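You operate a simulated robot arm through the tools that you are given. There is no shell and no other tool. Be economical: measure what you need, move in short steps, check, and stop when the job is done.

Carry out the task below with a simulated two-armed robot. There is one attempt and no reset: what you move stays moved.

Task
Close the right cupboard door. Fetch the white clip and set it on the top of the packing bench. Press the counter clear button two times. Turn the tolerance dial to 0.03. Take the small spool of blue filament and leave it on the top of the dryer. Take the small spool of purple filament from the top of the packing bench and leave it on the right lower shelf of the test bench. Lift the flap of the carton marked samples open. The order is free.

The check looks at the end state, three seconds after you hand in, the way a careful person would. Anything else that was tipped, shoved, dropped, spilled or broken makes it a failure.

Robot
Two 7-joint arms with three-finger grippers on one trunk, on a base that drives. Base frame: it is fixed to the floor where the robot stands at the start and does not move with it; the origin is under the middle of the robot, x ahead of it, y to its left, z up. Units: mm, degrees, N and s.
The left shoulder is at the start at [70, 146, 912], the right one opposite. With the tool pointing down near the work surface each hand reaches from about 240 to 680 mm from the robot's upright axis, wherever it stands, measured 20 degrees to its own side. Places, roughly: counter clear button [11600, 2600, 800]; flap of the carton marked samples [15400, 3600, 900]; right cupboard door [17300, -300, 400]; right lower shelf of the test bench [17500, 5700, 300]; small spool of blue filament (14x14x5 cm) [17500, 1500, 800]; small spool of purple filament (14x14x5 cm) [17400, 1500, 800]; tolerance dial [10800, 1900, 900]; top of the dryer [14700, 5400, 1500]; top of the packing bench [17600, 2200, 800]; white clip (4x3x2 cm) [17800, 600, 800]. Payload 2.2 kg a hand.
The TCP of each hand is the grasp point between the finger pads, 28 mm short of the fingertips. In the tool frame z runs along the fingers and y along their closing line. Largest opening 102 mm; the body of the gripper starts 71 mm behind the TCP.
Orientation is that of the tool frame in the base frame, as a unit quaternion [x, y, z, w]. With the fingers straight down and closing along the base's y, the tool's x points along the base's -x, its y along +y and its z along -z.

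Tools
- The arms move only by the tool nudge_tool. It takes "left_plan", "right_plan" or both (then of equal length, played together; a hand with none holds still); each is a list of rows, each a list of 6 numbers: the shift along the base's x, y, z in mm, then the turn, a rotation vector about the base's x, y, z in degrees. In form: [[x, y, z, wx, wy, wz], ...]. A call has 1 to 20 rows; each row is the pose to reach, as a shift and turn from the pose commanded when the call began. "left_jaw" and "right_jaw" are, for a hand that has rows, the gripper command, from -1 (fully open) to 1 (shut), values between in proportion, set as the call begins (left out, the last holds). A row lasts 0.2 s, in which the tool goes at most 50 mm and 8.6 degrees; a call with a longer step from one row to the next is refused whole, and so is a gripper value outside its range. Where a pose cannot be reached the arm comes as near as it can. A force on the tool above 40 N (or 10 N above the force at the start of the call, whichever is more), or a blocked arm, ends the call early, and 0.2 s more pass. The fingers move at their own pace and stop on an object; they squeeze with about 34 N. The grip force told is the motor's: it shows also when the fingers shut on nothing. Time passes only in rows, and 0.2 s behind the last, so rows that repeat a pose let the fingers close. The reply holds the time, the measured pose of the TCP, the force on the tool along the base axes, the opening and the grip force, in the units named above and with some noise, with the torque about the TCP (base axes, N m) and any sound that the robot's microphone picked up.
- Cameras (640 x 400 px; columns grow to the right, rows downward): "scene" is now at [136.5, 1.2, 1136.7]; the picture's right is [0.03, -1.00, 0.00], its down [-0.61, -0.02, -0.79] and it looks along [0.79, 0.02, -0.61] (base axes); focal length 248 px, centre (320, 200). "left" rides on the left gripper at [72, 38, -86] in its tool frame; the picture's right is [-0.46, 0.89, 0.00], its down [-0.60, -0.32, -0.73] and it looks along [-0.65, -0.34, 0.68] (tool axes); focal length 256 px, centre (320, 200). "right" rides on the right gripper at [69, 44, -86] in its tool frame; the picture's right is [-0.53, 0.85, 0.00], its down [-0.58, -0.36, -0.73] and it looks along [-0.62, -0.39, 0.68] (tool axes); focal length 256 px, centre (320, 200). There is no depth. A picture from a camera that has moved, and an enlarged one, comes with that camera's place and axes in the base frame and with its lens.
- get_image(camera): a new picture of that camera. It takes no simulated time.
- move_column(by): slides the trunk up (or, below 0, down) by that many mm; the arms and the scene camera ride with it, the base frame stays. It gives what a move gives, with no picture.
- drive_base(legs): drives the robot by 1 to 6 legs, each [ahead, left, turn to the left] in mm, mm and degrees, along the robot's own axes; the way and the turn of a leg run together, so that a leg with both is an arc; at most 1500 mm and 180 degrees a leg. The arms and the cameras ride along, it lands a little off, and it stops where it bumps. It gives what a move gives.
- turn_head(pan, tilt): turns the head with the scene camera to pan (to the left, within 86 degrees either way) and tilt (down, from -29 to 69), counted from straight ahead of the robot. It gives what a move gives.
- enlarge(camera, box): a new picture of the part [left, top, right, bottom] of that camera's present view, enlarged. It takes no simulated time.
- job_done(): hands the job in; it is judged then, once.

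Work in short steps. Places have to be worked out from the pictures, the camera data and where the tool is seen: move nearer, look again, correct. Check each grasp and each placing, and mend what went wrong. You have 165 turns and 130 pictures in all, those below and enlarged ones among them. Open the grippers and draw the arms clear of the work before you hand the job in, unless the task says otherwise.

The tools are called after "Call:" as name(argument=value, ...) on one line, values as JSON. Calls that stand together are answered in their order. nudge_tool: Moves the arms, as the interface text tells. Its arguments: {"type":"object","properties":{"left_plan":{"type":"array","items":{"type":"array","items":{"type":"number"}}},"left_jaw":{"type":"number"},"right_plan":{"type":"array","items":{"type":"array","items":{"type":"number"}}},"right_jaw":{"type":"number"}},"required":[]} The other tools are called the same way: move_column (by) slides the trunk up or down; drive_base (legs) drives the base; turn_head (pan, tilt) turns the head that bears the scene camera; get_image (camera) takes a picture; enlarge (camera, box) takes an enlarged picture of a part of a camera's view; job_done () hands the job in.

At the start:

```text
clock: 0.0
left_ee_pos: [387.1, 144.8, 630.4]
left_tcp_rot: [0.0, 1.0, 0.0, 0.0]
left_ft_force: [-0.3, 0.0, 0.0]
left_wrist_torque: [0.02, -0.01, -0.02]
left_grip_width: 102.0
left_finger_force: 0.1
right_ee_pos: [403.6, -176.1, 592.1]
right_tcp_rot: [0.001, 1.0, 0.0, 0.001]
right_ft_force: [-1.2, 0.1, 0.2]
right_wrist_torque: [0.01, 0.0, 0.02]
right_grip_width: 102.4
right_finger_force: 0.1
trunk travel left (down, up): [-450.0, 490.0]
robot x, y, heading: [-2.1, 2.8, -0.2]
head pan, tilt: [1.8, 37.4]
```

scene: 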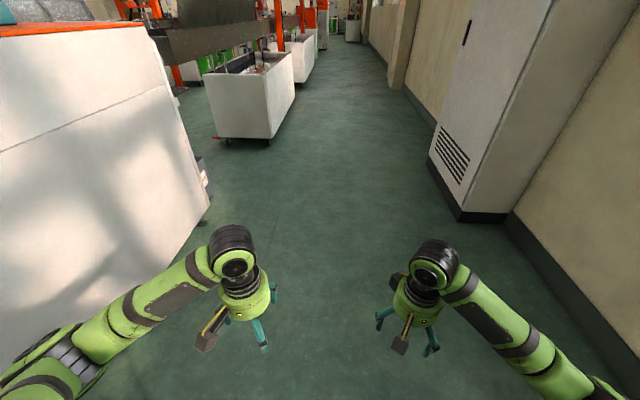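
right: 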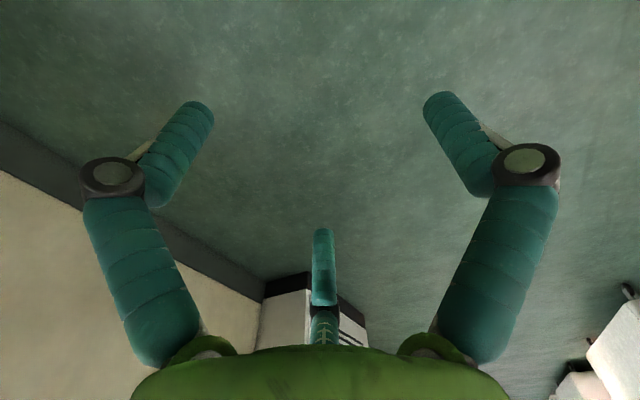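
left: 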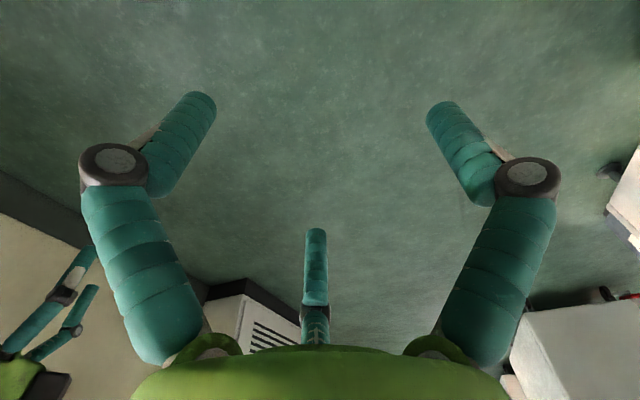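

The corridor runs ahead; the machine stands at left and a cabinet at right. I level the head to see the way.

Call:
turn_head(pan=0, tilt=12)

Call:
get_image(camera="scene")

```text
clock: 0.9
left_ee_pos: [387.1, 145.4, 630.0]
left_tcp_rot: [0.0, 1.0, -0.001, 0.0]
left_ft_force: [0.0, 0.0, 0.6]
left_wrist_torque: [-0.01, 0.01, 0.02]
left_grip_width: 102.1
left_finger_force: 0.1
right_ee_pos: [403.8, -177.0, 593.2]
right_tcp_rot: [0.0, 1.0, 0.001, -0.001]
right_ft_force: [-0.6, -0.7, 0.4]
right_wrist_torque: [-0.01, 0.01, 0.01]
right_grip_width: 102.0
right_finger_force: 0.1
trunk travel left (down, up): [-450.0, 490.0]
robot x, y, heading: [0.6, 1.2, -0.0]
head pan, tilt: [0.0, 12.0]
```

```text
126 pictures are left
camera scene: at [143.1, -1.5, 1177.2], right [0.0, -1.0, 0.0], down [-0.21, 0.0, -0.98], along [0.98, 0.0, -0.21], focal length 248 px, centre (320, 200)
```

scene: 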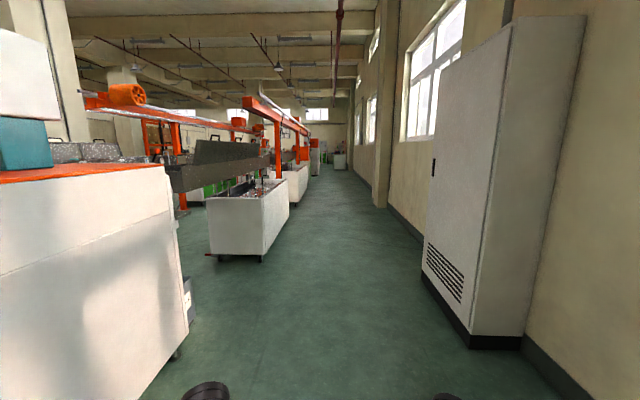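

The corridor between the bins (right edge y≈+500) and the cabinet (y≈-900) is free. I drive about 6 m along y≈-150.

Call:
drive_base(legs=[[1500, -180, 0], [1500, 0, 0], [1500, 0, 0], [1500, 0, 0]])

Call:
get_image(camera="scene")

```text
refused: leg 1 is longer than a leg can be; nothing moved
```

```text
125 pictures are left
camera scene: at [143.1, -1.5, 1177.2], right [0.0, -1.0, 0.0], down [-0.21, 0.0, -0.98], along [0.98, 0.0, -0.21], focal length 248 px, centre (320, 200)
```

scene: 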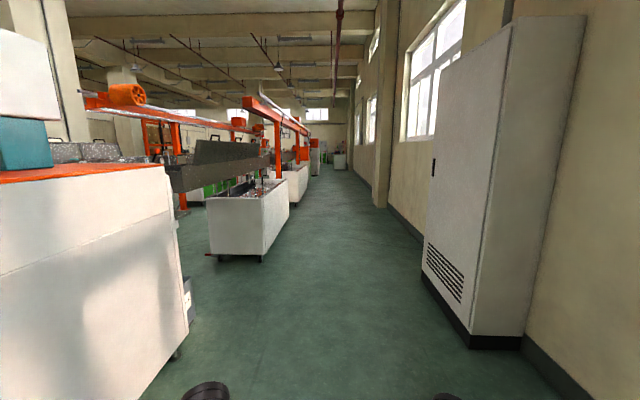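

The first leg was over 1500 mm in length; I shorten it.

Call:
drive_base(legs=[[1450, -180, 0], [1500, 0, 0], [1500, 0, 0], [1500, 0, 0]])

Call:
get_image(camera="scene")

```text
clock: 28.9
left_ee_pos: [6264.0, -230.8, 631.1]
left_tcp_rot: [0.032, 0.999, 0.0, 0.0]
left_ft_force: [0.0, -0.1, -0.3]
left_wrist_torque: [-0.01, 0.02, 0.0]
left_grip_width: 102.0
left_finger_force: 0.0
right_ee_pos: [6259.7, -552.1, 592.3]
right_tcp_rot: [0.033, 0.999, -0.001, 0.0]
right_ft_force: [0.1, -0.1, 0.1]
right_wrist_torque: [0.01, -0.03, -0.02]
right_grip_width: 101.8
right_finger_force: 0.0
trunk travel left (down, up): [-450.0, 490.0]
robot x, y, heading: [5868.6, -348.2, -3.9]
head pan, tilt: [0.0, 12.0]
```

```text
124 pictures are left
camera scene: at [6012.7, -360.7, 1177.2], right [-0.07, -1.0, 0.0], down [-0.21, 0.01, -0.98], along [0.98, -0.06, -0.21], focal length 248 px, centre (320, 200)
```

scene: 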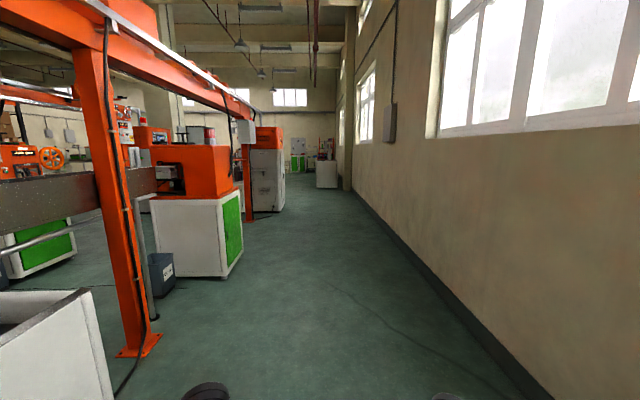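

Path ahead along y≈-400 stays free. I correct the heading and go on about 3.6 m, then look to the left for the dial and button.

Call:
drive_base(legs=[[0, 0, 4], [1500, 0, 0.5], [1500, 0, 0.5], [900, 0, 0]])

Call:
get_image(camera="scene")

Call:
turn_head(pan=60, tilt=8)

Call:
get_image(camera="scene")

```text
clock: 48.3
left_ee_pos: [10185.5, -52.9, 630.6]
left_tcp_rot: [-0.023, 1.0, 0.0, 0.0]
left_ft_force: [0.6, -0.6, -0.8]
left_wrist_torque: [0.0, 0.04, 0.0]
left_grip_width: 102.0
left_finger_force: 0.1
right_ee_pos: [10216.5, -373.0, 592.5]
right_tcp_rot: [-0.025, 1.0, 0.0, 0.001]
right_ft_force: [-0.1, -0.4, -0.5]
right_wrist_torque: [0.01, 0.02, -0.01]
right_grip_width: 101.9
right_finger_force: 0.1
trunk travel left (down, up): [-450.0, 490.0]
robot x, y, heading: [9807.2, -215.2, 2.8]
head pan, tilt: [0.0, 12.0]
```

```text
123 pictures are left
camera scene: at [9948.5, -210.8, 1177.2], right [0.05, -1.0, 0.0], down [-0.21, -0.01, -0.98], along [0.98, 0.05, -0.21], focal length 248 px, centre (320, 200)
```

scene: 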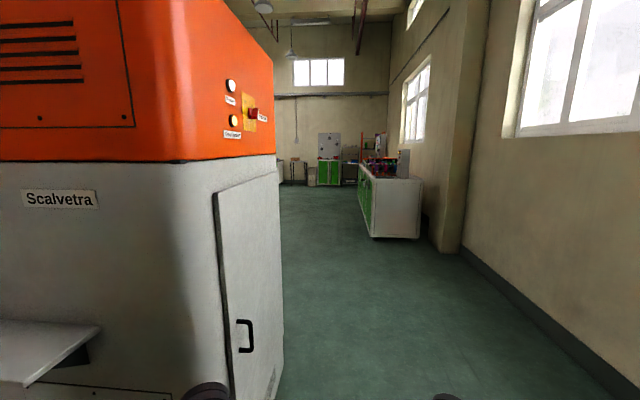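

```text
clock: 49.6
left_ee_pos: [10184.3, -52.3, 630.9]
left_tcp_rot: [-0.024, 1.0, 0.0, -0.001]
left_ft_force: [0.3, 0.2, 0.3]
left_wrist_torque: [-0.03, 0.0, 0.0]
left_grip_width: 101.9
left_finger_force: 0.1
right_ee_pos: [10215.5, -373.9, 592.9]
right_tcp_rot: [-0.024, 1.0, 0.0, 0.0]
right_ft_force: [-0.4, 0.2, 0.1]
right_wrist_torque: [-0.02, 0.0, -0.02]
right_grip_width: 101.8
right_finger_force: 0.0
trunk travel left (down, up): [-450.0, 490.0]
robot x, y, heading: [9806.5, -215.4, 2.9]
head pan, tilt: [60.0, 8.0]
```

```text
122 pictures are left
camera scene: at [9897.6, -133.0, 1183.7], right [0.89, -0.46, 0.0], down [-0.06, -0.12, -0.99], along [0.45, 0.88, -0.14], focal length 248 px, centre (320, 200)
```

scene: 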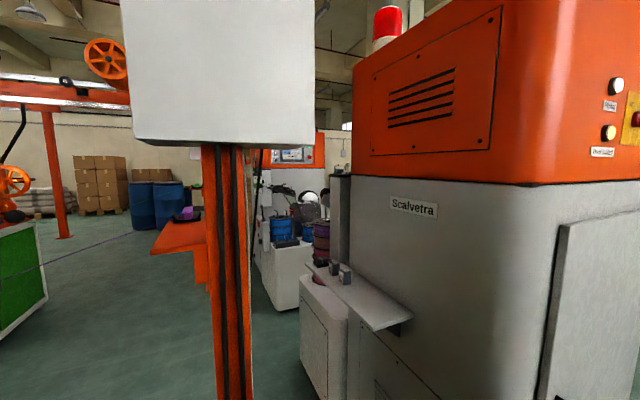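

I enlarge the region behind the post, where the dial seems to be at bearing ~70°.

Call:
enlarge(camera="scene", box=[230, 120, 390, 220])

```text
4.00 times, centred on (310, 170) of scene
camera zoom: at [9897.6, -133.0, 1183.7], right [0.89, -0.46, 0.0], down [-0.06, -0.12, -0.99], along [0.45, 0.88, -0.14], focal length 991 px, centre (360, 320)
```

zoom: 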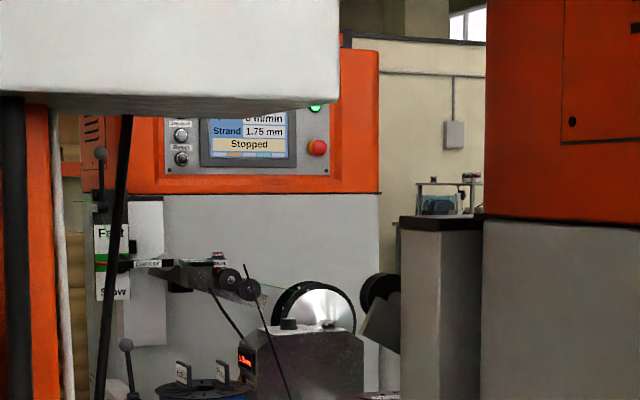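

The dial console faces -y, deep between the machines. The Scalvetra face is at y≈50, so I shift right, then drive past to x≈12000 and look left.

Call:
drive_base(legs=[[0, -250, -2.8], [1400, 0, 0], [1000, 0, 0]])

Call:
turn_head(pan=80, tilt=12)

Call:
get_image(camera="scene")

Call:
turn_head(pan=25, tilt=10)

Call:
get_image(camera="scene")

```text
clock: 62.8
left_ee_pos: [12607.5, -362.4, 631.2]
left_tcp_rot: [0.016, 1.0, 0.001, 0.0]
left_ft_force: [-0.2, 0.4, -0.3]
left_wrist_torque: [0.0, 0.03, 0.01]
left_grip_width: 102.1
left_finger_force: 0.0
right_ee_pos: [12614.2, -681.9, 592.1]
right_tcp_rot: [0.016, 1.0, -0.001, 0.0]
right_ft_force: [0.2, -0.3, 1.1]
right_wrist_torque: [0.02, -0.02, 0.01]
right_grip_width: 102.0
right_finger_force: 0.1
trunk travel left (down, up): [-450.0, 490.0]
robot x, y, heading: [12217.7, -495.3, -1.7]
head pan, tilt: [60.0, 8.0]
```

```text
clock: 63.7
left_ee_pos: [12606.8, -361.5, 629.9]
left_tcp_rot: [0.015, 1.0, 0.0, 0.0]
left_ft_force: [0.0, -0.2, 0.1]
left_wrist_torque: [-0.02, -0.02, 0.03]
left_grip_width: 101.9
left_finger_force: 0.1
right_ee_pos: [12612.7, -683.9, 593.2]
right_tcp_rot: [0.016, 1.0, -0.001, 0.0]
right_ft_force: [1.4, -0.6, -0.1]
right_wrist_torque: [-0.01, -0.02, 0.0]
right_grip_width: 101.8
right_finger_force: 0.0
trunk travel left (down, up): [-450.0, 490.0]
robot x, y, heading: [12215.6, -491.8, -1.8]
head pan, tilt: [80.0, 12.0]
```

```text
120 pictures are left
camera scene: at [12284.3, -405.3, 1177.3], right [0.98, -0.21, 0.0], down [-0.04, -0.2, -0.98], along [0.2, 0.96, -0.21], focal length 248 px, centre (320, 200)
```

scene: 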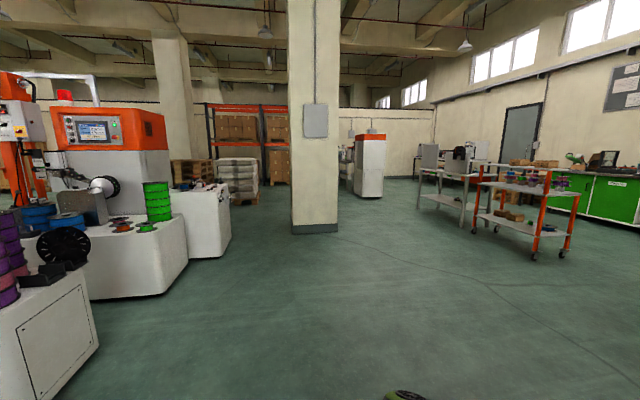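

```text
clock: 64.9
left_ee_pos: [12607.7, -361.4, 630.0]
left_tcp_rot: [0.016, 1.0, 0.0, 0.0]
left_ft_force: [-0.1, 0.7, -0.5]
left_wrist_torque: [0.0, -0.02, -0.01]
left_grip_width: 102.1
left_finger_force: 0.0
right_ee_pos: [12612.4, -682.9, 593.7]
right_tcp_rot: [0.016, 1.0, 0.0, 0.0]
right_ft_force: [-0.7, -0.3, -0.2]
right_wrist_torque: [-0.01, -0.03, -0.02]
right_grip_width: 102.2
right_finger_force: 0.0
trunk travel left (down, up): [-450.0, 490.0]
robot x, y, heading: [12212.7, -492.5, -1.9]
head pan, tilt: [25.0, 10.0]
```

```text
119 pictures are left
camera scene: at [12350.6, -459.9, 1180.5], right [0.39, -0.92, 0.0], down [-0.16, -0.07, -0.98], along [0.91, 0.39, -0.17], focal length 248 px, centre (320, 200)
```

scene: 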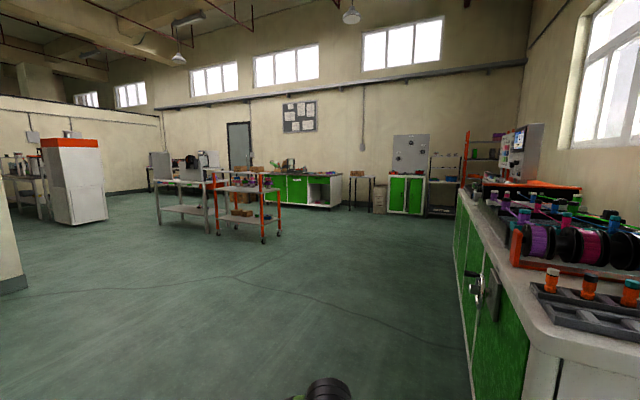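

The open hall is clear. I project the dial to about (77,184) and the button to about (205,182) in the 80° pan view; turn back and enlarge.

Call:
turn_head(pan=86, tilt=12)

Call:
enlarge(camera="scene", box=[0, 100, 240, 250])

```text
clock: 66.2
left_ee_pos: [12605.5, -361.1, 630.8]
left_tcp_rot: [0.016, 1.0, 0.0, -0.001]
left_ft_force: [0.2, 0.1, 0.5]
left_wrist_torque: [0.03, -0.02, 0.0]
left_grip_width: 102.2
left_finger_force: 0.1
right_ee_pos: [12612.1, -682.3, 592.4]
right_tcp_rot: [0.016, 1.0, 0.0, 0.0]
right_ft_force: [-0.2, -0.3, -0.5]
right_wrist_torque: [0.0, 0.02, -0.01]
right_grip_width: 102.0
right_finger_force: 0.1
trunk travel left (down, up): [-450.0, 490.0]
robot x, y, heading: [12219.4, -493.7, -1.9]
head pan, tilt: [85.9, 12.0]
```

```text
2.67 times, centred on (120, 175) of scene
camera zoom: at [12274.8, -403.8, 1177.2], right [0.99, -0.1, 0.0], down [-0.02, -0.21, -0.98], along [0.1, 0.97, -0.21], focal length 660 px, centre (853, 267)
```

zoom: 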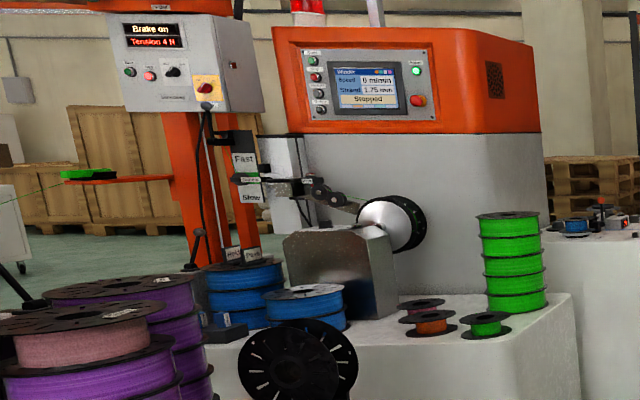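

The gauge (dial) sits on the winder bench and the button device lies on the cabinet right behind it. I turn left 90° and drive to about (12250,1400), then look at the button device.

Call:
drive_base(legs=[[0, 0, 92], [1500, 0, 0], [700, 0, 0]])

Call:
turn_head(pan=35, tilt=15)

Call:
get_image(camera="scene")

```text
clock: 80.9
left_ee_pos: [12173.9, 2089.2, 630.5]
left_tcp_rot: [-0.691, 0.722, 0.0, 0.0]
left_ft_force: [-0.4, 0.8, -0.6]
left_wrist_torque: [-0.01, -0.03, 0.02]
left_grip_width: 102.1
left_finger_force: 0.0
right_ee_pos: [12496.3, 2092.3, 592.0]
right_tcp_rot: [-0.691, 0.722, 0.0, 0.0]
right_ft_force: [-0.7, 0.6, -0.3]
right_wrist_torque: [-0.03, 0.01, 0.01]
right_grip_width: 101.8
right_finger_force: 0.1
trunk travel left (down, up): [-450.0, 490.0]
robot x, y, heading: [12298.8, 1696.4, 87.5]
head pan, tilt: [85.9, 12.0]
```

```text
clock: 82.1
left_ee_pos: [12173.6, 2090.0, 631.4]
left_tcp_rot: [-0.691, 0.723, 0.0, 0.0]
left_ft_force: [0.0, -0.5, 0.2]
left_wrist_torque: [0.03, 0.02, 0.05]
left_grip_width: 102.0
left_finger_force: 0.0
right_ee_pos: [12496.4, 2093.2, 591.8]
right_tcp_rot: [-0.691, 0.723, 0.0, 0.001]
right_ft_force: [0.2, -0.7, -0.1]
right_wrist_torque: [0.02, 0.0, -0.02]
right_grip_width: 101.9
right_finger_force: 0.0
trunk travel left (down, up): [-450.0, 490.0]
robot x, y, heading: [12302.3, 1699.2, 87.4]
head pan, tilt: [35.0, 15.0]
```

```text
117 pictures are left
camera scene: at [12253.9, 1823.9, 1172.4], right [0.84, 0.54, 0.0], down [0.14, -0.22, -0.97], along [-0.52, 0.81, -0.26], focal length 248 px, centre (320, 200)
```

scene: 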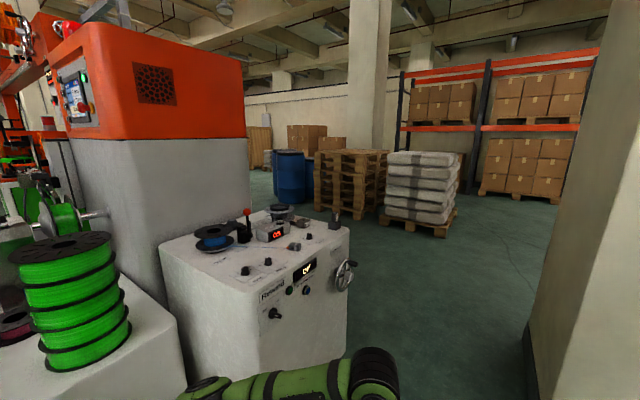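

Call:
enlarge(camera="scene", box=[150, 190, 390, 340])

```text
2.67 times, centred on (270, 265) of scene
camera zoom: at [12253.9, 1823.9, 1172.4], right [0.84, 0.54, 0.0], down [0.14, -0.22, -0.97], along [-0.52, 0.81, -0.26], focal length 660 px, centre (453, 27)
```

zoom: 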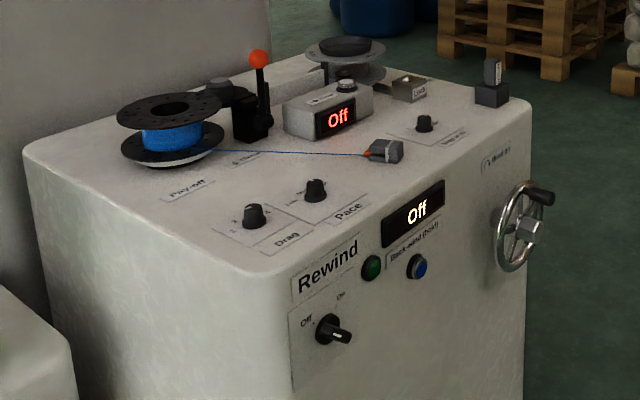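

The counter box (red display, button on top) is at about (11600,2540,820); the bench front faces +x at x≈11795. I raise the trunk, turn to face -x, and position so the right hand reaches the button.

Call:
move_column(by=350)

Call:
drive_base(legs=[[0, 0, 92.5], [0, -640, 0]])

Call:
turn_head(pan=-10, tilt=40)

Call:
get_image(camera="scene")

```text
clock: 85.5
left_ee_pos: [12173.3, 2088.9, 979.6]
left_tcp_rot: [-0.692, 0.722, 0.0, 0.0]
left_ft_force: [-1.1, 0.2, 0.4]
left_wrist_torque: [0.03, 0.0, 0.0]
left_grip_width: 101.9
left_finger_force: 0.0
right_ee_pos: [12497.4, 2093.0, 943.1]
right_tcp_rot: [-0.692, 0.722, 0.001, 0.0]
right_ft_force: [0.2, -0.2, 0.0]
right_wrist_torque: [-0.02, 0.03, -0.02]
right_grip_width: 102.2
right_finger_force: 0.0
trunk travel left (down, up): [-800.0, 140.0]
robot x, y, heading: [12300.0, 1694.1, 87.5]
head pan, tilt: [35.0, 15.0]
```

```text
clock: 93.0
left_ee_pos: [11920.5, 2190.8, 980.1]
left_tcp_rot: [1.0, -0.003, 0.0, 0.0]
left_ft_force: [0.3, -0.2, 0.0]
left_wrist_torque: [0.02, -0.03, 0.02]
left_grip_width: 102.2
left_finger_force: 0.0
right_ee_pos: [11906.0, 2512.6, 943.0]
right_tcp_rot: [1.0, -0.002, 0.001, -0.001]
right_ft_force: [-0.5, 0.0, 0.1]
right_wrist_torque: [0.01, -0.01, 0.02]
right_grip_width: 101.8
right_finger_force: 0.1
trunk travel left (down, up): [-800.0, 140.0]
robot x, y, heading: [12308.5, 2333.0, 180.1]
head pan, tilt: [35.0, 15.0]
```

```text
clock: 94.1
left_ee_pos: [11919.9, 2190.9, 980.4]
left_tcp_rot: [1.0, -0.003, 0.001, -0.001]
left_ft_force: [0.3, -0.3, -0.7]
left_wrist_torque: [0.0, 0.02, 0.0]
left_grip_width: 101.9
left_finger_force: 0.0
right_ee_pos: [11907.2, 2513.0, 941.5]
right_tcp_rot: [1.0, -0.001, 0.0, 0.0]
right_ft_force: [0.1, 0.7, -1.0]
right_wrist_torque: [-0.02, -0.01, -0.01]
right_grip_width: 102.3
right_finger_force: 0.0
trunk travel left (down, up): [-800.0, 140.0]
robot x, y, heading: [12307.0, 2333.1, 179.8]
head pan, tilt: [-10.0, 40.0]
```

```text
115 pictures are left
camera scene: at [12174.9, 2347.9, 1482.8], right [0.18, 0.98, 0.0], down [0.63, -0.11, -0.77], along [-0.75, 0.14, -0.64], focal length 248 px, centre (320, 200)
```

scene: 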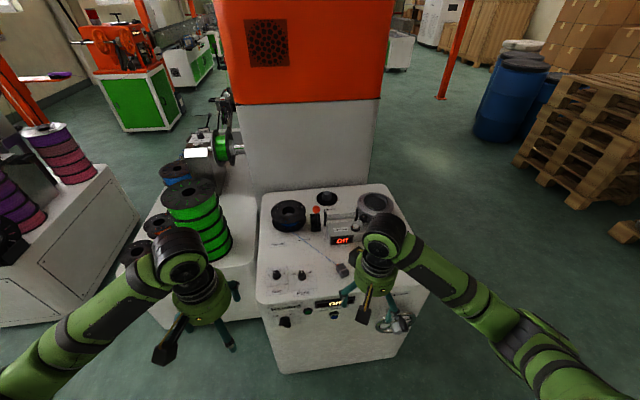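

I drive 150 mm nearer and enlarge the counter box.

Call:
drive_base(legs=[[150, 0, 0]])

Call:
enlarge(camera="scene", box=[250, 160, 410, 260])

Call:
get_image(camera="right")

```text
clock: 95.4
left_ee_pos: [11774.4, 2191.6, 981.0]
left_tcp_rot: [1.0, -0.003, 0.0, 0.001]
left_ft_force: [0.3, -0.3, -0.1]
left_wrist_torque: [0.02, -0.01, 0.0]
left_grip_width: 102.3
left_finger_force: 0.0
right_ee_pos: [11760.3, 2514.5, 944.1]
right_tcp_rot: [1.0, -0.002, 0.0, -0.001]
right_ft_force: [-0.2, 0.1, 0.6]
right_wrist_torque: [0.01, 0.04, 0.0]
right_grip_width: 101.8
right_finger_force: 0.1
trunk travel left (down, up): [-800.0, 140.0]
robot x, y, heading: [12162.3, 2336.1, 179.7]
head pan, tilt: [-10.0, 40.0]
```

```text
4.00 times, centred on (330, 210) of scene
camera zoom: at [12029.3, 2348.8, 1483.1], right [0.18, 0.98, 0.0], down [0.63, -0.11, -0.77], along [-0.76, 0.14, -0.64], focal length 991 px, centre (280, 160)
```

zoom: 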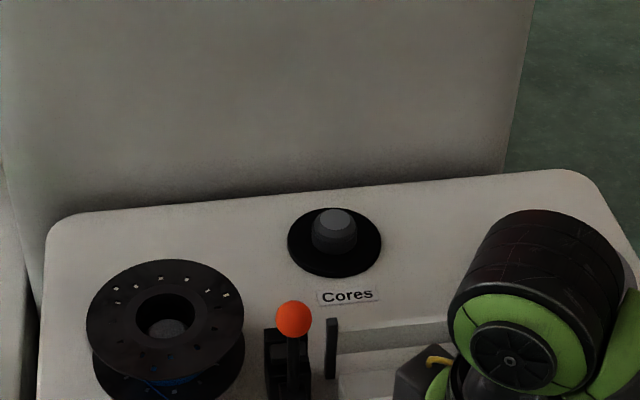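

```text
113 pictures are left
camera right: at [11828.0, 2471.2, 1030.2], right [-0.54, -0.84, 0.0], down [-0.57, 0.37, 0.73], along [-0.62, 0.39, -0.68], focal length 256 px, centre (320, 200)
```

right: 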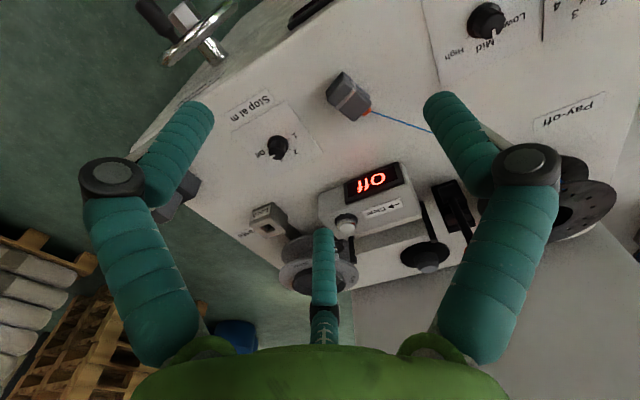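

The right camera shows the counter box with its white button at about px (345,222). I close the right gripper over the spot and look again to calibrate where the fingertips lie.

Call:
nudge_tool(right_plan=[[0, 0, 0, 0, 0, 0], [0, 0, 0, 0, 0, 0], [0, 0, 0, 0, 0, 0]], right_jaw=1)

Call:
get_image(camera="right")

Call:
enlarge(camera="scene", box=[120, 200, 440, 400])

```text
clock: 96.2
left_ee_pos: [11772.4, 2192.8, 980.3]
left_tcp_rot: [1.0, -0.003, 0.0, 0.0]
left_ft_force: [-1.1, -0.1, 0.4]
left_wrist_torque: [0.02, -0.02, -0.01]
left_grip_width: 102.0
left_finger_force: 0.0
right_ee_pos: [11757.9, 2514.2, 941.9]
right_tcp_rot: [1.0, -0.002, 0.0, 0.0]
right_ft_force: [1.1, -0.5, 0.5]
right_wrist_torque: [0.0, -0.01, -0.04]
right_grip_width: 2.0
right_finger_force: 31.3
trunk travel left (down, up): [-800.0, 140.0]
robot x, y, heading: [12160.8, 2337.9, 179.6]
head pan, tilt: [-10.0, 40.0]
```

```text
112 pictures are left
camera right: at [11825.7, 2471.2, 1029.3], right [-0.54, -0.84, 0.0], down [-0.58, 0.37, 0.73], along [-0.62, 0.39, -0.68], focal length 256 px, centre (320, 200)
```

right: 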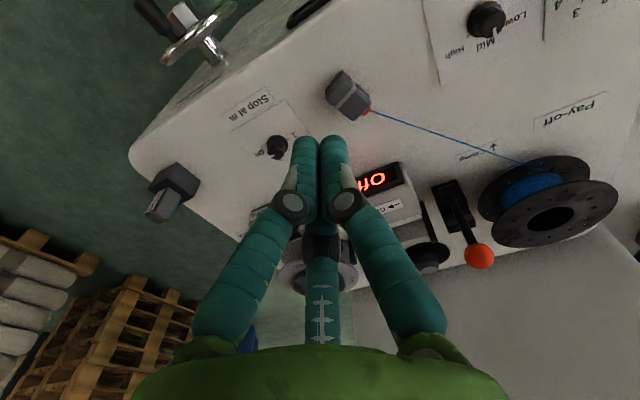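

```text
2.00 times, centred on (280, 300) of scene
camera zoom: at [12025.9, 2348.8, 1482.7], right [0.18, 0.98, 0.0], down [0.63, -0.11, -0.77], along [-0.75, 0.14, -0.64], focal length 495 px, centre (400, 0)
```

zoom: 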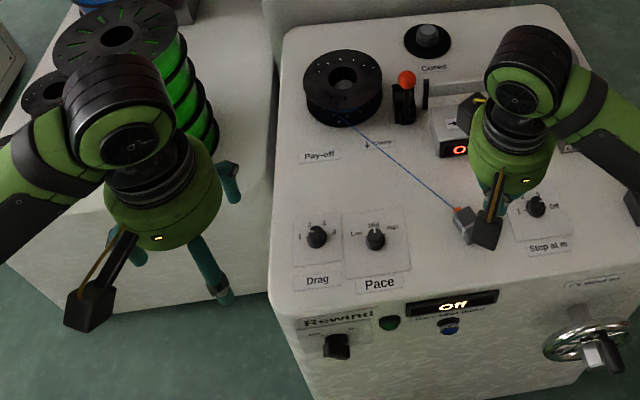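

From two rays the button top is at about (11538,2607,786). It's a bit far, so I shift the base 130 mm to its right and 30 ahead, then move the hand towards above it.

Call:
drive_base(legs=[[30, -130, 0]])

Call:
nudge_tool(right_plan=[[-45, -10, 0, 0, 0, 0], [-90, -20, 0, 0, 0, 0], [-120, -30, -20, 0, 0, 0], [-140, -35, -50, 0, 0, 0], [-140, -35, -50, 0, 0, 0]])

Call:
get_image(camera="right")

```text
clock: 97.5
left_ee_pos: [11743.8, 2320.4, 980.8]
left_tcp_rot: [1.0, -0.003, 0.0, -0.001]
left_ft_force: [0.6, 0.6, -0.4]
left_wrist_torque: [0.02, 0.01, -0.03]
left_grip_width: 102.0
left_finger_force: 0.1
right_ee_pos: [11728.6, 2642.1, 942.2]
right_tcp_rot: [1.0, -0.002, 0.0, -0.001]
right_ft_force: [0.0, 0.4, -0.1]
right_wrist_torque: [-0.01, -0.02, 0.0]
right_grip_width: 2.1
right_finger_force: 31.4
trunk travel left (down, up): [-800.0, 140.0]
robot x, y, heading: [12131.0, 2464.2, 179.7]
head pan, tilt: [-10.0, 40.0]
```

```text
clock: 98.8
left_ee_pos: [11743.7, 2325.0, 980.6]
left_tcp_rot: [1.0, -0.002, -0.001, 0.001]
left_ft_force: [0.0, 0.2, 0.2]
left_wrist_torque: [-0.03, 0.05, -0.04]
left_grip_width: 102.0
left_finger_force: 0.0
right_ee_pos: [11588.4, 2609.8, 892.2]
right_tcp_rot: [1.0, -0.002, 0.0, 0.0]
right_ft_force: [0.4, 0.1, -0.2]
right_wrist_torque: [0.0, 0.01, 0.04]
right_grip_width: 2.2
right_finger_force: 31.3
trunk travel left (down, up): [-800.0, 140.0]
robot x, y, heading: [12130.7, 2464.9, 179.7]
head pan, tilt: [-10.0, 40.0]
```

```text
110 pictures are left
camera right: at [11657.0, 2568.0, 979.1], right [-0.54, -0.84, 0.0], down [-0.57, 0.37, 0.73], along [-0.62, 0.39, -0.68], focal length 256 px, centre (320, 200)
```

right: 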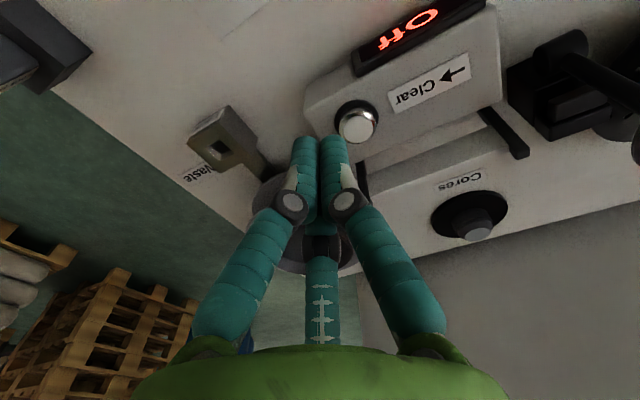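

The "Clear" button is seen at px (357,123), ≈(11553,2599,~800). I move above it with tips at ≈840 and look.

Call:
nudge_tool(right_plan=[[-18, -6, 0, 0, 0, 0], [-35, -11, 0, 0, 0, 0], [-35, -11, -24, 0, 0, 0], [-35, -11, -24, 0, 0, 0]])

Call:
get_image(camera="right")

Call:
turn_head(pan=-20, tilt=48)

Call:
enlarge(camera="scene", box=[220, 120, 380, 220])

```text
clock: 99.8
left_ee_pos: [11742.6, 2322.8, 980.9]
left_tcp_rot: [1.0, -0.003, 0.0, 0.001]
left_ft_force: [1.0, -0.5, -0.1]
left_wrist_torque: [0.01, 0.0, 0.03]
left_grip_width: 102.0
left_finger_force: 0.0
right_ee_pos: [11553.3, 2598.3, 866.6]
right_tcp_rot: [1.0, -0.002, -0.001, 0.0]
right_ft_force: [-0.2, 0.0, -0.3]
right_wrist_torque: [-0.07, 0.0, -0.02]
right_grip_width: 2.0
right_finger_force: 31.6
trunk travel left (down, up): [-800.0, 140.0]
robot x, y, heading: [12133.2, 2465.8, 179.7]
head pan, tilt: [-10.0, 40.0]
```

```text
109 pictures are left
camera right: at [11621.4, 2555.6, 953.9], right [-0.54, -0.84, 0.0], down [-0.57, 0.37, 0.73], along [-0.62, 0.39, -0.68], focal length 256 px, centre (320, 200)
```

right: 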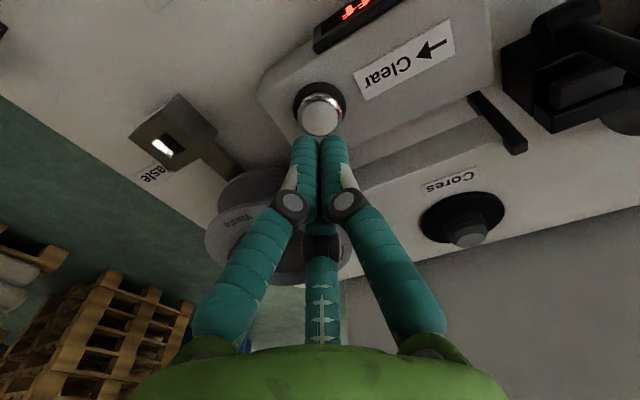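

```text
clock: 100.5
left_ee_pos: [11742.9, 2322.8, 980.0]
left_tcp_rot: [1.0, -0.003, -0.001, -0.001]
left_ft_force: [0.5, 0.6, 0.2]
left_wrist_torque: [-0.01, -0.01, -0.01]
left_grip_width: 102.0
left_finger_force: 0.0
right_ee_pos: [11553.7, 2598.3, 867.4]
right_tcp_rot: [1.0, -0.003, 0.0, 0.0]
right_ft_force: [0.2, 0.0, 0.0]
right_wrist_torque: [0.03, -0.04, 0.02]
right_grip_width: 2.0
right_finger_force: 31.3
trunk travel left (down, up): [-800.0, 140.0]
robot x, y, heading: [12130.6, 2467.9, 179.9]
head pan, tilt: [-20.0, 48.0]
```

```text
4.00 times, centred on (300, 170) of scene
camera zoom: at [12006.7, 2491.9, 1471.4], right [0.35, 0.94, 0.0], down [0.7, -0.26, -0.67], along [-0.63, 0.23, -0.74], focal length 991 px, centre (400, 320)
```

zoom: 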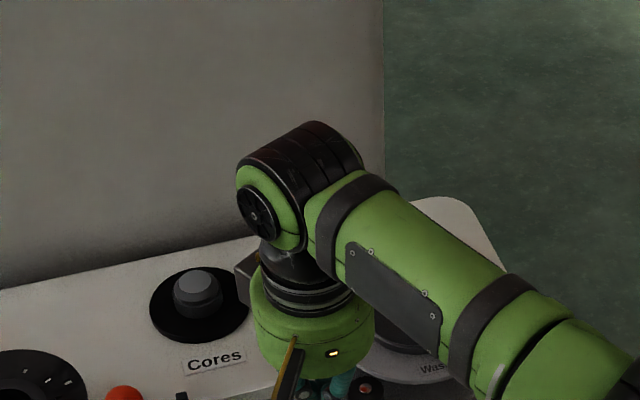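

Button fixed at ≈(11550,2600,798); the tips are 40 mm above it. I go down slowly to contact.

Call:
nudge_tool(right_plan=[[-3, 1, -15, 0, 0, 0], [-3, 1, -30, 0, 0, 0], [-3, 1, -34, 0, 0, 0], [-3, 1, -37, 0, 0, 0], [-3, 1, -37, 0, 0, 0]])

Call:
get_image(camera="right")

```text
clock: 101.7
left_ee_pos: [11742.4, 2322.9, 980.3]
left_tcp_rot: [1.0, -0.002, 0.001, 0.0]
left_ft_force: [0.5, -0.8, -0.5]
left_wrist_torque: [0.02, 0.02, -0.01]
left_grip_width: 101.8
left_finger_force: 0.0
right_ee_pos: [11550.6, 2600.0, 830.8]
right_tcp_rot: [1.0, -0.003, 0.001, 0.0]
right_ft_force: [0.9, -0.3, 0.4]
right_wrist_torque: [-0.01, 0.0, 0.01]
right_grip_width: 2.2
right_finger_force: 31.4
trunk travel left (down, up): [-800.0, 140.0]
robot x, y, heading: [12129.3, 2463.5, 179.9]
head pan, tilt: [-20.0, 48.0]
```

```text
107 pictures are left
camera right: at [11619.3, 2556.8, 918.2], right [-0.54, -0.84, 0.0], down [-0.58, 0.37, 0.73], along [-0.62, 0.39, -0.68], focal length 256 px, centre (320, 200)
```

right: 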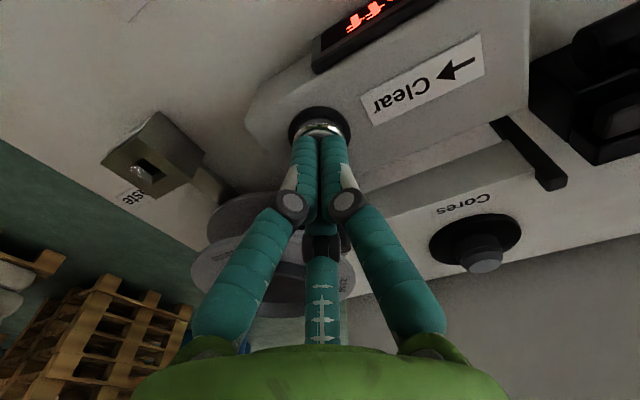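

The tips sit right over the button. I press on downwards in small steps, watching force.

Call:
nudge_tool(right_plan=[[0, 0, -2, 0, 0, 0], [0, 0, -4, 0, 0, 0], [0, 0, -6, 0, 0, 0], [0, 0, -8, 0, 0, 0], [0, 0, -8, 0, 0, 0]])

```text
clock: 102.9
left_ee_pos: [11744.1, 2323.7, 980.5]
left_tcp_rot: [1.0, -0.003, -0.001, 0.0]
left_ft_force: [0.2, 0.9, -0.1]
left_wrist_torque: [0.01, 0.02, 0.01]
left_grip_width: 101.7
left_finger_force: 0.0
right_ee_pos: [11550.3, 2598.9, 825.6]
right_tcp_rot: [1.0, -0.002, -0.002, 0.0]
right_ft_force: [-0.3, 1.1, 9.9]
right_wrist_torque: [-0.02, 0.0, 0.12]
right_grip_width: 6.3
right_finger_force: 31.1
trunk travel left (down, up): [-800.0, 140.0]
robot x, y, heading: [12129.5, 2463.7, 179.8]
head pan, tilt: [-20.0, 48.0]
heard: click
```

A click: one press counted. I rise to let the button release, then press again the same way.

Call:
nudge_tool(right_plan=[[0, 0, 6, 0, 0, 0], [0, 0, 20, 0, 0, 0], [0, 0, 20, 0, 0, 0], [0, 0, 20, 0, 0, 0]], right_jaw=1)

Call:
nudge_tool(right_plan=[[0, 0, -10, 0, 0, 0], [0, 0, -14, 0, 0, 0], [0, 0, -16, 0, 0, 0], [0, 0, -18, 0, 0, 0], [0, 0, -20, 0, 0, 0], [0, 0, -20, 0, 0, 0]])

```text
clock: 103.9
left_ee_pos: [11743.2, 2323.1, 980.3]
left_tcp_rot: [1.0, -0.003, -0.001, 0.0]
left_ft_force: [0.1, 0.2, -0.9]
left_wrist_torque: [-0.01, 0.0, 0.0]
left_grip_width: 102.0
left_finger_force: 0.0
right_ee_pos: [11550.7, 2599.4, 844.3]
right_tcp_rot: [1.0, -0.003, -0.001, 0.0]
right_ft_force: [-0.4, -0.6, -0.2]
right_wrist_torque: [0.03, 0.01, -0.01]
right_grip_width: 2.0
right_finger_force: 31.6
trunk travel left (down, up): [-800.0, 140.0]
robot x, y, heading: [12128.9, 2466.1, 180.0]
head pan, tilt: [-20.0, 48.0]
```

```text
clock: 105.3
left_ee_pos: [11744.3, 2322.8, 981.5]
left_tcp_rot: [1.0, -0.003, -0.001, -0.001]
left_ft_force: [-0.3, -0.7, -0.4]
left_wrist_torque: [-0.01, 0.01, -0.01]
left_grip_width: 102.0
left_finger_force: 0.1
right_ee_pos: [11550.2, 2600.3, 825.3]
right_tcp_rot: [1.0, -0.002, -0.002, 0.001]
right_ft_force: [-0.4, 0.3, 9.6]
right_wrist_torque: [-0.01, -0.01, -0.02]
right_grip_width: 6.1
right_finger_force: 31.4
trunk travel left (down, up): [-800.0, 140.0]
robot x, y, heading: [12129.8, 2465.5, 179.6]
head pan, tilt: [-20.0, 48.0]
heard: click
```

Second click heard. I lift the hand away and pull it back, then go look for the dial from around (12150,1100).

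Call:
nudge_tool(right_plan=[[0, 0, 40, 0, 0, 0], [0, 0, 90, 0, 0, 0], [0, 0, 120, 0, 0, 0], [50, 0, 120, 0, 0, 0], [100, 0, 120, 0, 0, 0], [150, 0, 120, 0, 0, 0]])

Call:
drive_base(legs=[[-50, 1350, 0]])

Call:
turn_head(pan=-20, tilt=20)

Call:
get_image(camera="scene")

```text
clock: 106.7
left_ee_pos: [11742.6, 2324.1, 980.9]
left_tcp_rot: [1.0, -0.003, 0.0, 0.0]
left_ft_force: [0.2, -0.3, -0.7]
left_wrist_torque: [0.02, 0.07, 0.0]
left_grip_width: 101.7
left_finger_force: 0.1
right_ee_pos: [11700.8, 2599.1, 943.7]
right_tcp_rot: [1.0, -0.003, 0.0, 0.0]
right_ft_force: [0.6, 0.6, 0.0]
right_wrist_torque: [0.0, 0.01, 0.02]
right_grip_width: 2.0
right_finger_force: 31.3
trunk travel left (down, up): [-800.0, 140.0]
robot x, y, heading: [12130.2, 2465.9, 179.7]
head pan, tilt: [-20.0, 48.0]
```

```text
clock: 113.5
left_ee_pos: [11781.2, 969.5, 980.3]
left_tcp_rot: [1.0, -0.004, 0.0, 0.0]
left_ft_force: [0.4, 0.6, 0.6]
left_wrist_torque: [-0.01, 0.01, 0.01]
left_grip_width: 101.9
left_finger_force: 0.0
right_ee_pos: [11739.4, 1245.3, 943.8]
right_tcp_rot: [1.0, -0.004, 0.0, 0.0]
right_ft_force: [-0.5, 0.2, 0.0]
right_wrist_torque: [0.02, -0.02, 0.03]
right_grip_width: 2.0
right_finger_force: 31.1
trunk travel left (down, up): [-800.0, 140.0]
robot x, y, heading: [12170.6, 1107.9, 179.5]
head pan, tilt: [-20.0, 48.0]
```

```text
clock: 114.4
left_ee_pos: [11781.5, 970.6, 981.0]
left_tcp_rot: [1.0, -0.004, 0.0, 0.0]
left_ft_force: [0.2, 0.5, -0.5]
left_wrist_torque: [0.0, 0.02, 0.0]
left_grip_width: 102.4
left_finger_force: 0.1
right_ee_pos: [11740.1, 1244.6, 944.8]
right_tcp_rot: [1.0, -0.004, 0.0, 0.0]
right_ft_force: [-0.2, -0.3, -0.9]
right_wrist_torque: [0.01, -0.01, 0.02]
right_grip_width: 2.2
right_finger_force: 31.4
trunk travel left (down, up): [-800.0, 140.0]
robot x, y, heading: [12173.6, 1109.6, 179.3]
head pan, tilt: [-20.0, 20.0]
```

```text
106 pictures are left
camera scene: at [12032.6, 1141.7, 1514.1], right [0.35, 0.94, 0.0], down [0.32, -0.12, -0.94], along [-0.88, 0.33, -0.34], focal length 248 px, centre (320, 200)
```

scene: 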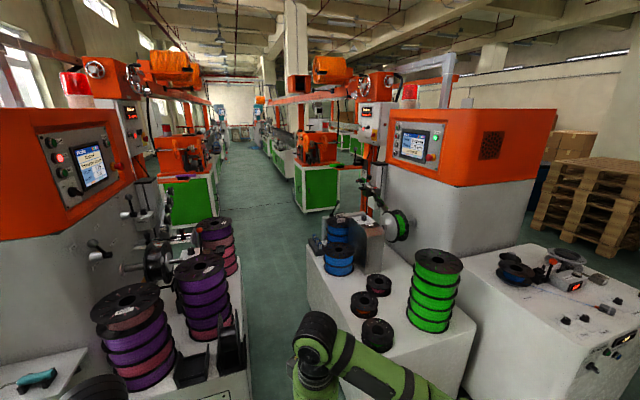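

There's an aisle between the two lines. I enlarge the gauge/winder area on the right bench to find the tolerance dial.

Call:
enlarge(camera="scene", box=[296, 160, 456, 260])

Call:
enlarge(camera="scene", box=[80, 190, 320, 340])

```text
4.00 times, centred on (376, 210) of scene
camera zoom: at [12032.6, 1141.7, 1514.1], right [0.35, 0.94, 0.0], down [0.32, -0.12, -0.94], along [-0.88, 0.33, -0.34], focal length 991 px, centre (96, 160)
```

zoom: 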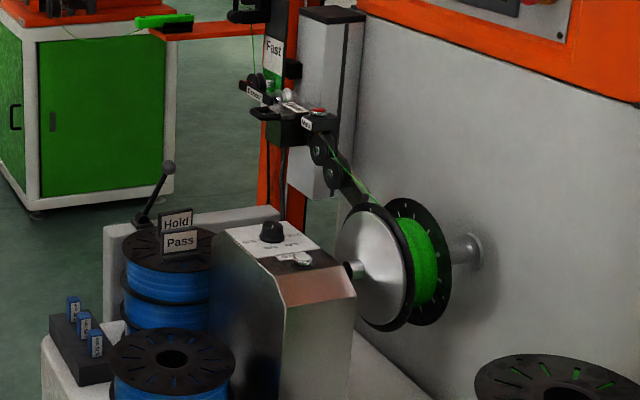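

```text
2.67 times, centred on (200, 265) of scene
camera zoom: at [12032.6, 1141.7, 1514.1], right [0.35, 0.94, 0.0], down [0.32, -0.12, -0.94], along [-0.88, 0.33, -0.34], focal length 660 px, centre (640, 27)
```

zoom: 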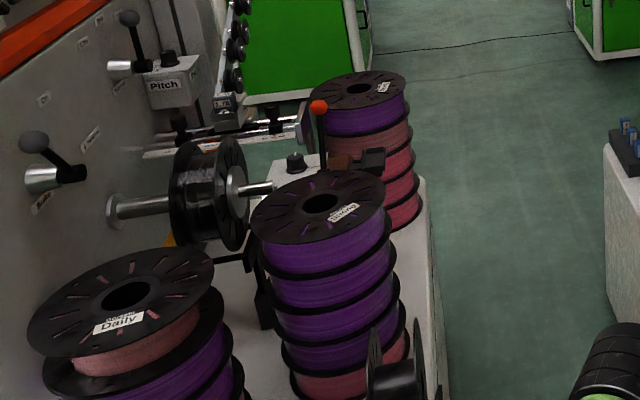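

The tolerance dial is the knob on top of the gauge box at ≈(10840,1874,900). The aisle between the benches looks only ~400 mm wide; I look down at my own base and the aisle to judge the fit.

Call:
turn_head(pan=0, tilt=69)

Call:
get_image(camera="scene")

```text
clock: 115.6
left_ee_pos: [11781.0, 968.7, 981.5]
left_tcp_rot: [1.0, -0.005, -0.001, 0.0]
left_ft_force: [0.1, -0.2, -0.7]
left_wrist_torque: [-0.02, -0.01, -0.01]
left_grip_width: 101.9
left_finger_force: 0.1
right_ee_pos: [11739.1, 1245.0, 943.9]
right_tcp_rot: [1.0, -0.004, -0.001, 0.001]
right_ft_force: [0.4, -0.5, -0.5]
right_wrist_torque: [-0.02, 0.01, 0.01]
right_grip_width: 1.8
right_finger_force: 31.3
trunk travel left (down, up): [-800.0, 140.0]
robot x, y, heading: [12171.7, 1110.5, 179.4]
head pan, tilt: [0.0, 68.8]
```

```text
103 pictures are left
camera scene: at [12063.8, 1109.5, 1446.7], right [0.01, 1.0, 0.0], down [0.93, -0.01, -0.36], along [-0.36, 0.0, -0.93], focal length 248 px, centre (320, 200)
```

scene: 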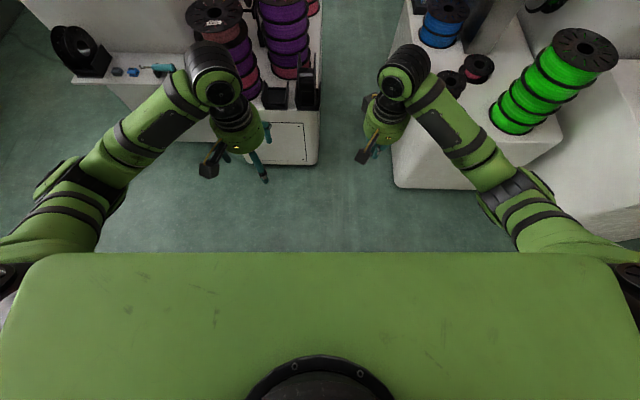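

The gap measures ≈490 mm at floor level. I turn the left wrist about so its camera looks back at the robot's base, to see how wide the base is.

Call:
nudge_tool(left_plan=[[0, 0, 0, 0, 0, 8.5], [0, 0, 0, 0, 0, 17], [0, 0, 0, 0, 0, 25.5], [0, 0, 0, 0, 0, 34], [0, 0, 0, 0, 0, 42.5], [0, 0, 0, 0, 0, 51], [0, 0, 0, 0, 0, 59.5], [0, 0, 0, 0, 0, 68], [0, 0, 0, 0, 0, 76.5], [0, 0, 0, 0, 0, 85], [0, 0, 0, 0, 0, 93.5], [0, 0, 0, 0, 0, 102], [0, 0, 0, 0, 0, 110.5], [0, 0, 0, 0, 0, 119], [0, 0, 0, 0, 0, 127.5], [0, 0, 0, 0, 0, 136], [0, 0, 0, 0, 0, 144.5], [0, 0, 0, 0, 0, 153]])

Call:
get_image(camera="left")

```text
clock: 119.4
left_ee_pos: [11750.2, 951.9, 859.6]
left_tcp_rot: [0.237, 0.972, 0.0, -0.002]
left_ft_force: [-0.2, 0.3, -0.4]
left_wrist_torque: [-0.01, -0.02, 0.01]
left_grip_width: 101.9
left_finger_force: 0.1
left hand out of reach, approached as far as the arm can: row 13, 14, 15, 16, 17, 18
right_ee_pos: [11739.1, 1247.7, 943.7]
right_tcp_rot: [1.0, -0.004, -0.001, 0.0]
right_ft_force: [-0.4, 1.0, -0.2]
right_wrist_torque: [-0.05, 0.05, 0.0]
right_grip_width: 2.3
right_finger_force: 31.8
trunk travel left (down, up): [-800.0, 140.0]
robot x, y, heading: [12168.2, 1107.1, 179.5]
head pan, tilt: [0.0, 68.8]
```

```text
102 pictures are left
camera left: at [11703.4, 1019.0, 945.5], right [0.82, 0.57, 0.0], down [0.39, -0.56, 0.73], along [0.42, -0.6, -0.68], focal length 256 px, centre (320, 200)
```

left: 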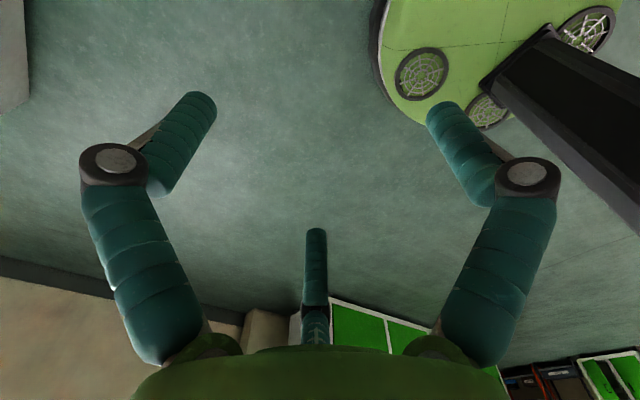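

The base is about 570 mm wide, too wide for the ~490 mm aisle mouth, so the dial will have to be reached from the west side of that bench. I enlarge the view along the central aisle to see whether it's open at the far end.

Call:
turn_head(pan=0, tilt=12)

Call:
enlarge(camera="scene", box=[240, 100, 400, 200])

Call:
get_image(camera="scene")

```text
clock: 120.6
left_ee_pos: [11748.5, 951.7, 858.0]
left_tcp_rot: [0.239, 0.971, 0.0, -0.003]
left_ft_force: [-1.1, 0.8, 0.1]
left_wrist_torque: [-0.01, -0.02, 0.0]
left_grip_width: 102.3
left_finger_force: 0.0
right_ee_pos: [11738.5, 1245.8, 944.7]
right_tcp_rot: [1.0, -0.004, 0.0, 0.0]
right_ft_force: [1.0, 0.1, 0.4]
right_wrist_torque: [0.0, 0.01, 0.0]
right_grip_width: 2.4
right_finger_force: 31.5
trunk travel left (down, up): [-800.0, 140.0]
robot x, y, heading: [12168.7, 1106.7, 179.6]
head pan, tilt: [0.0, 12.0]
```

```text
4.00 times, centred on (320, 150) of scene
camera zoom: at [12026.5, 1109.8, 1527.2], right [0.01, 1.0, 0.0], down [0.21, 0.0, -0.98], along [-0.98, 0.01, -0.21], focal length 991 px, centre (320, 400)
```

zoom: 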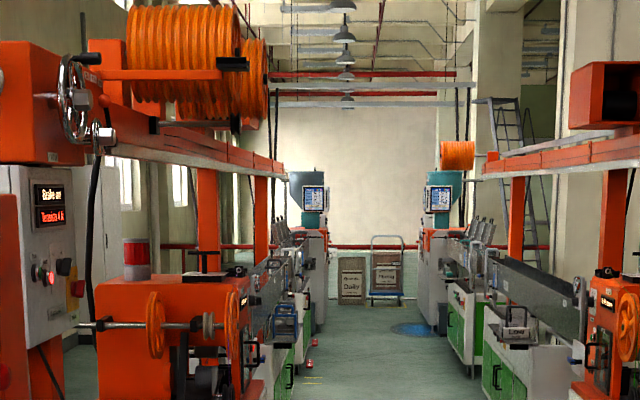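

```text
100 pictures are left
camera scene: at [12026.5, 1109.8, 1527.2], right [0.01, 1.0, 0.0], down [0.21, 0.0, -0.98], along [-0.98, 0.01, -0.21], focal length 248 px, centre (320, 200)
```

scene: 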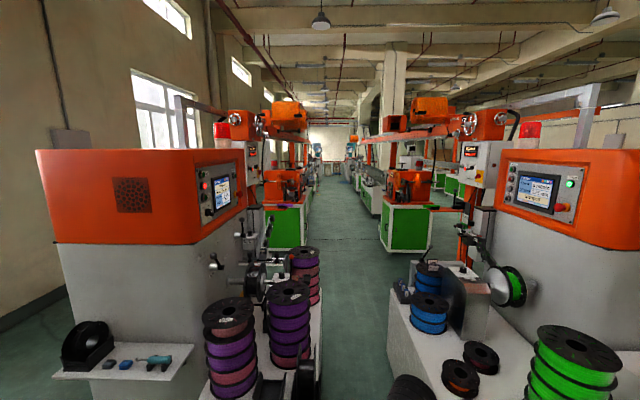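

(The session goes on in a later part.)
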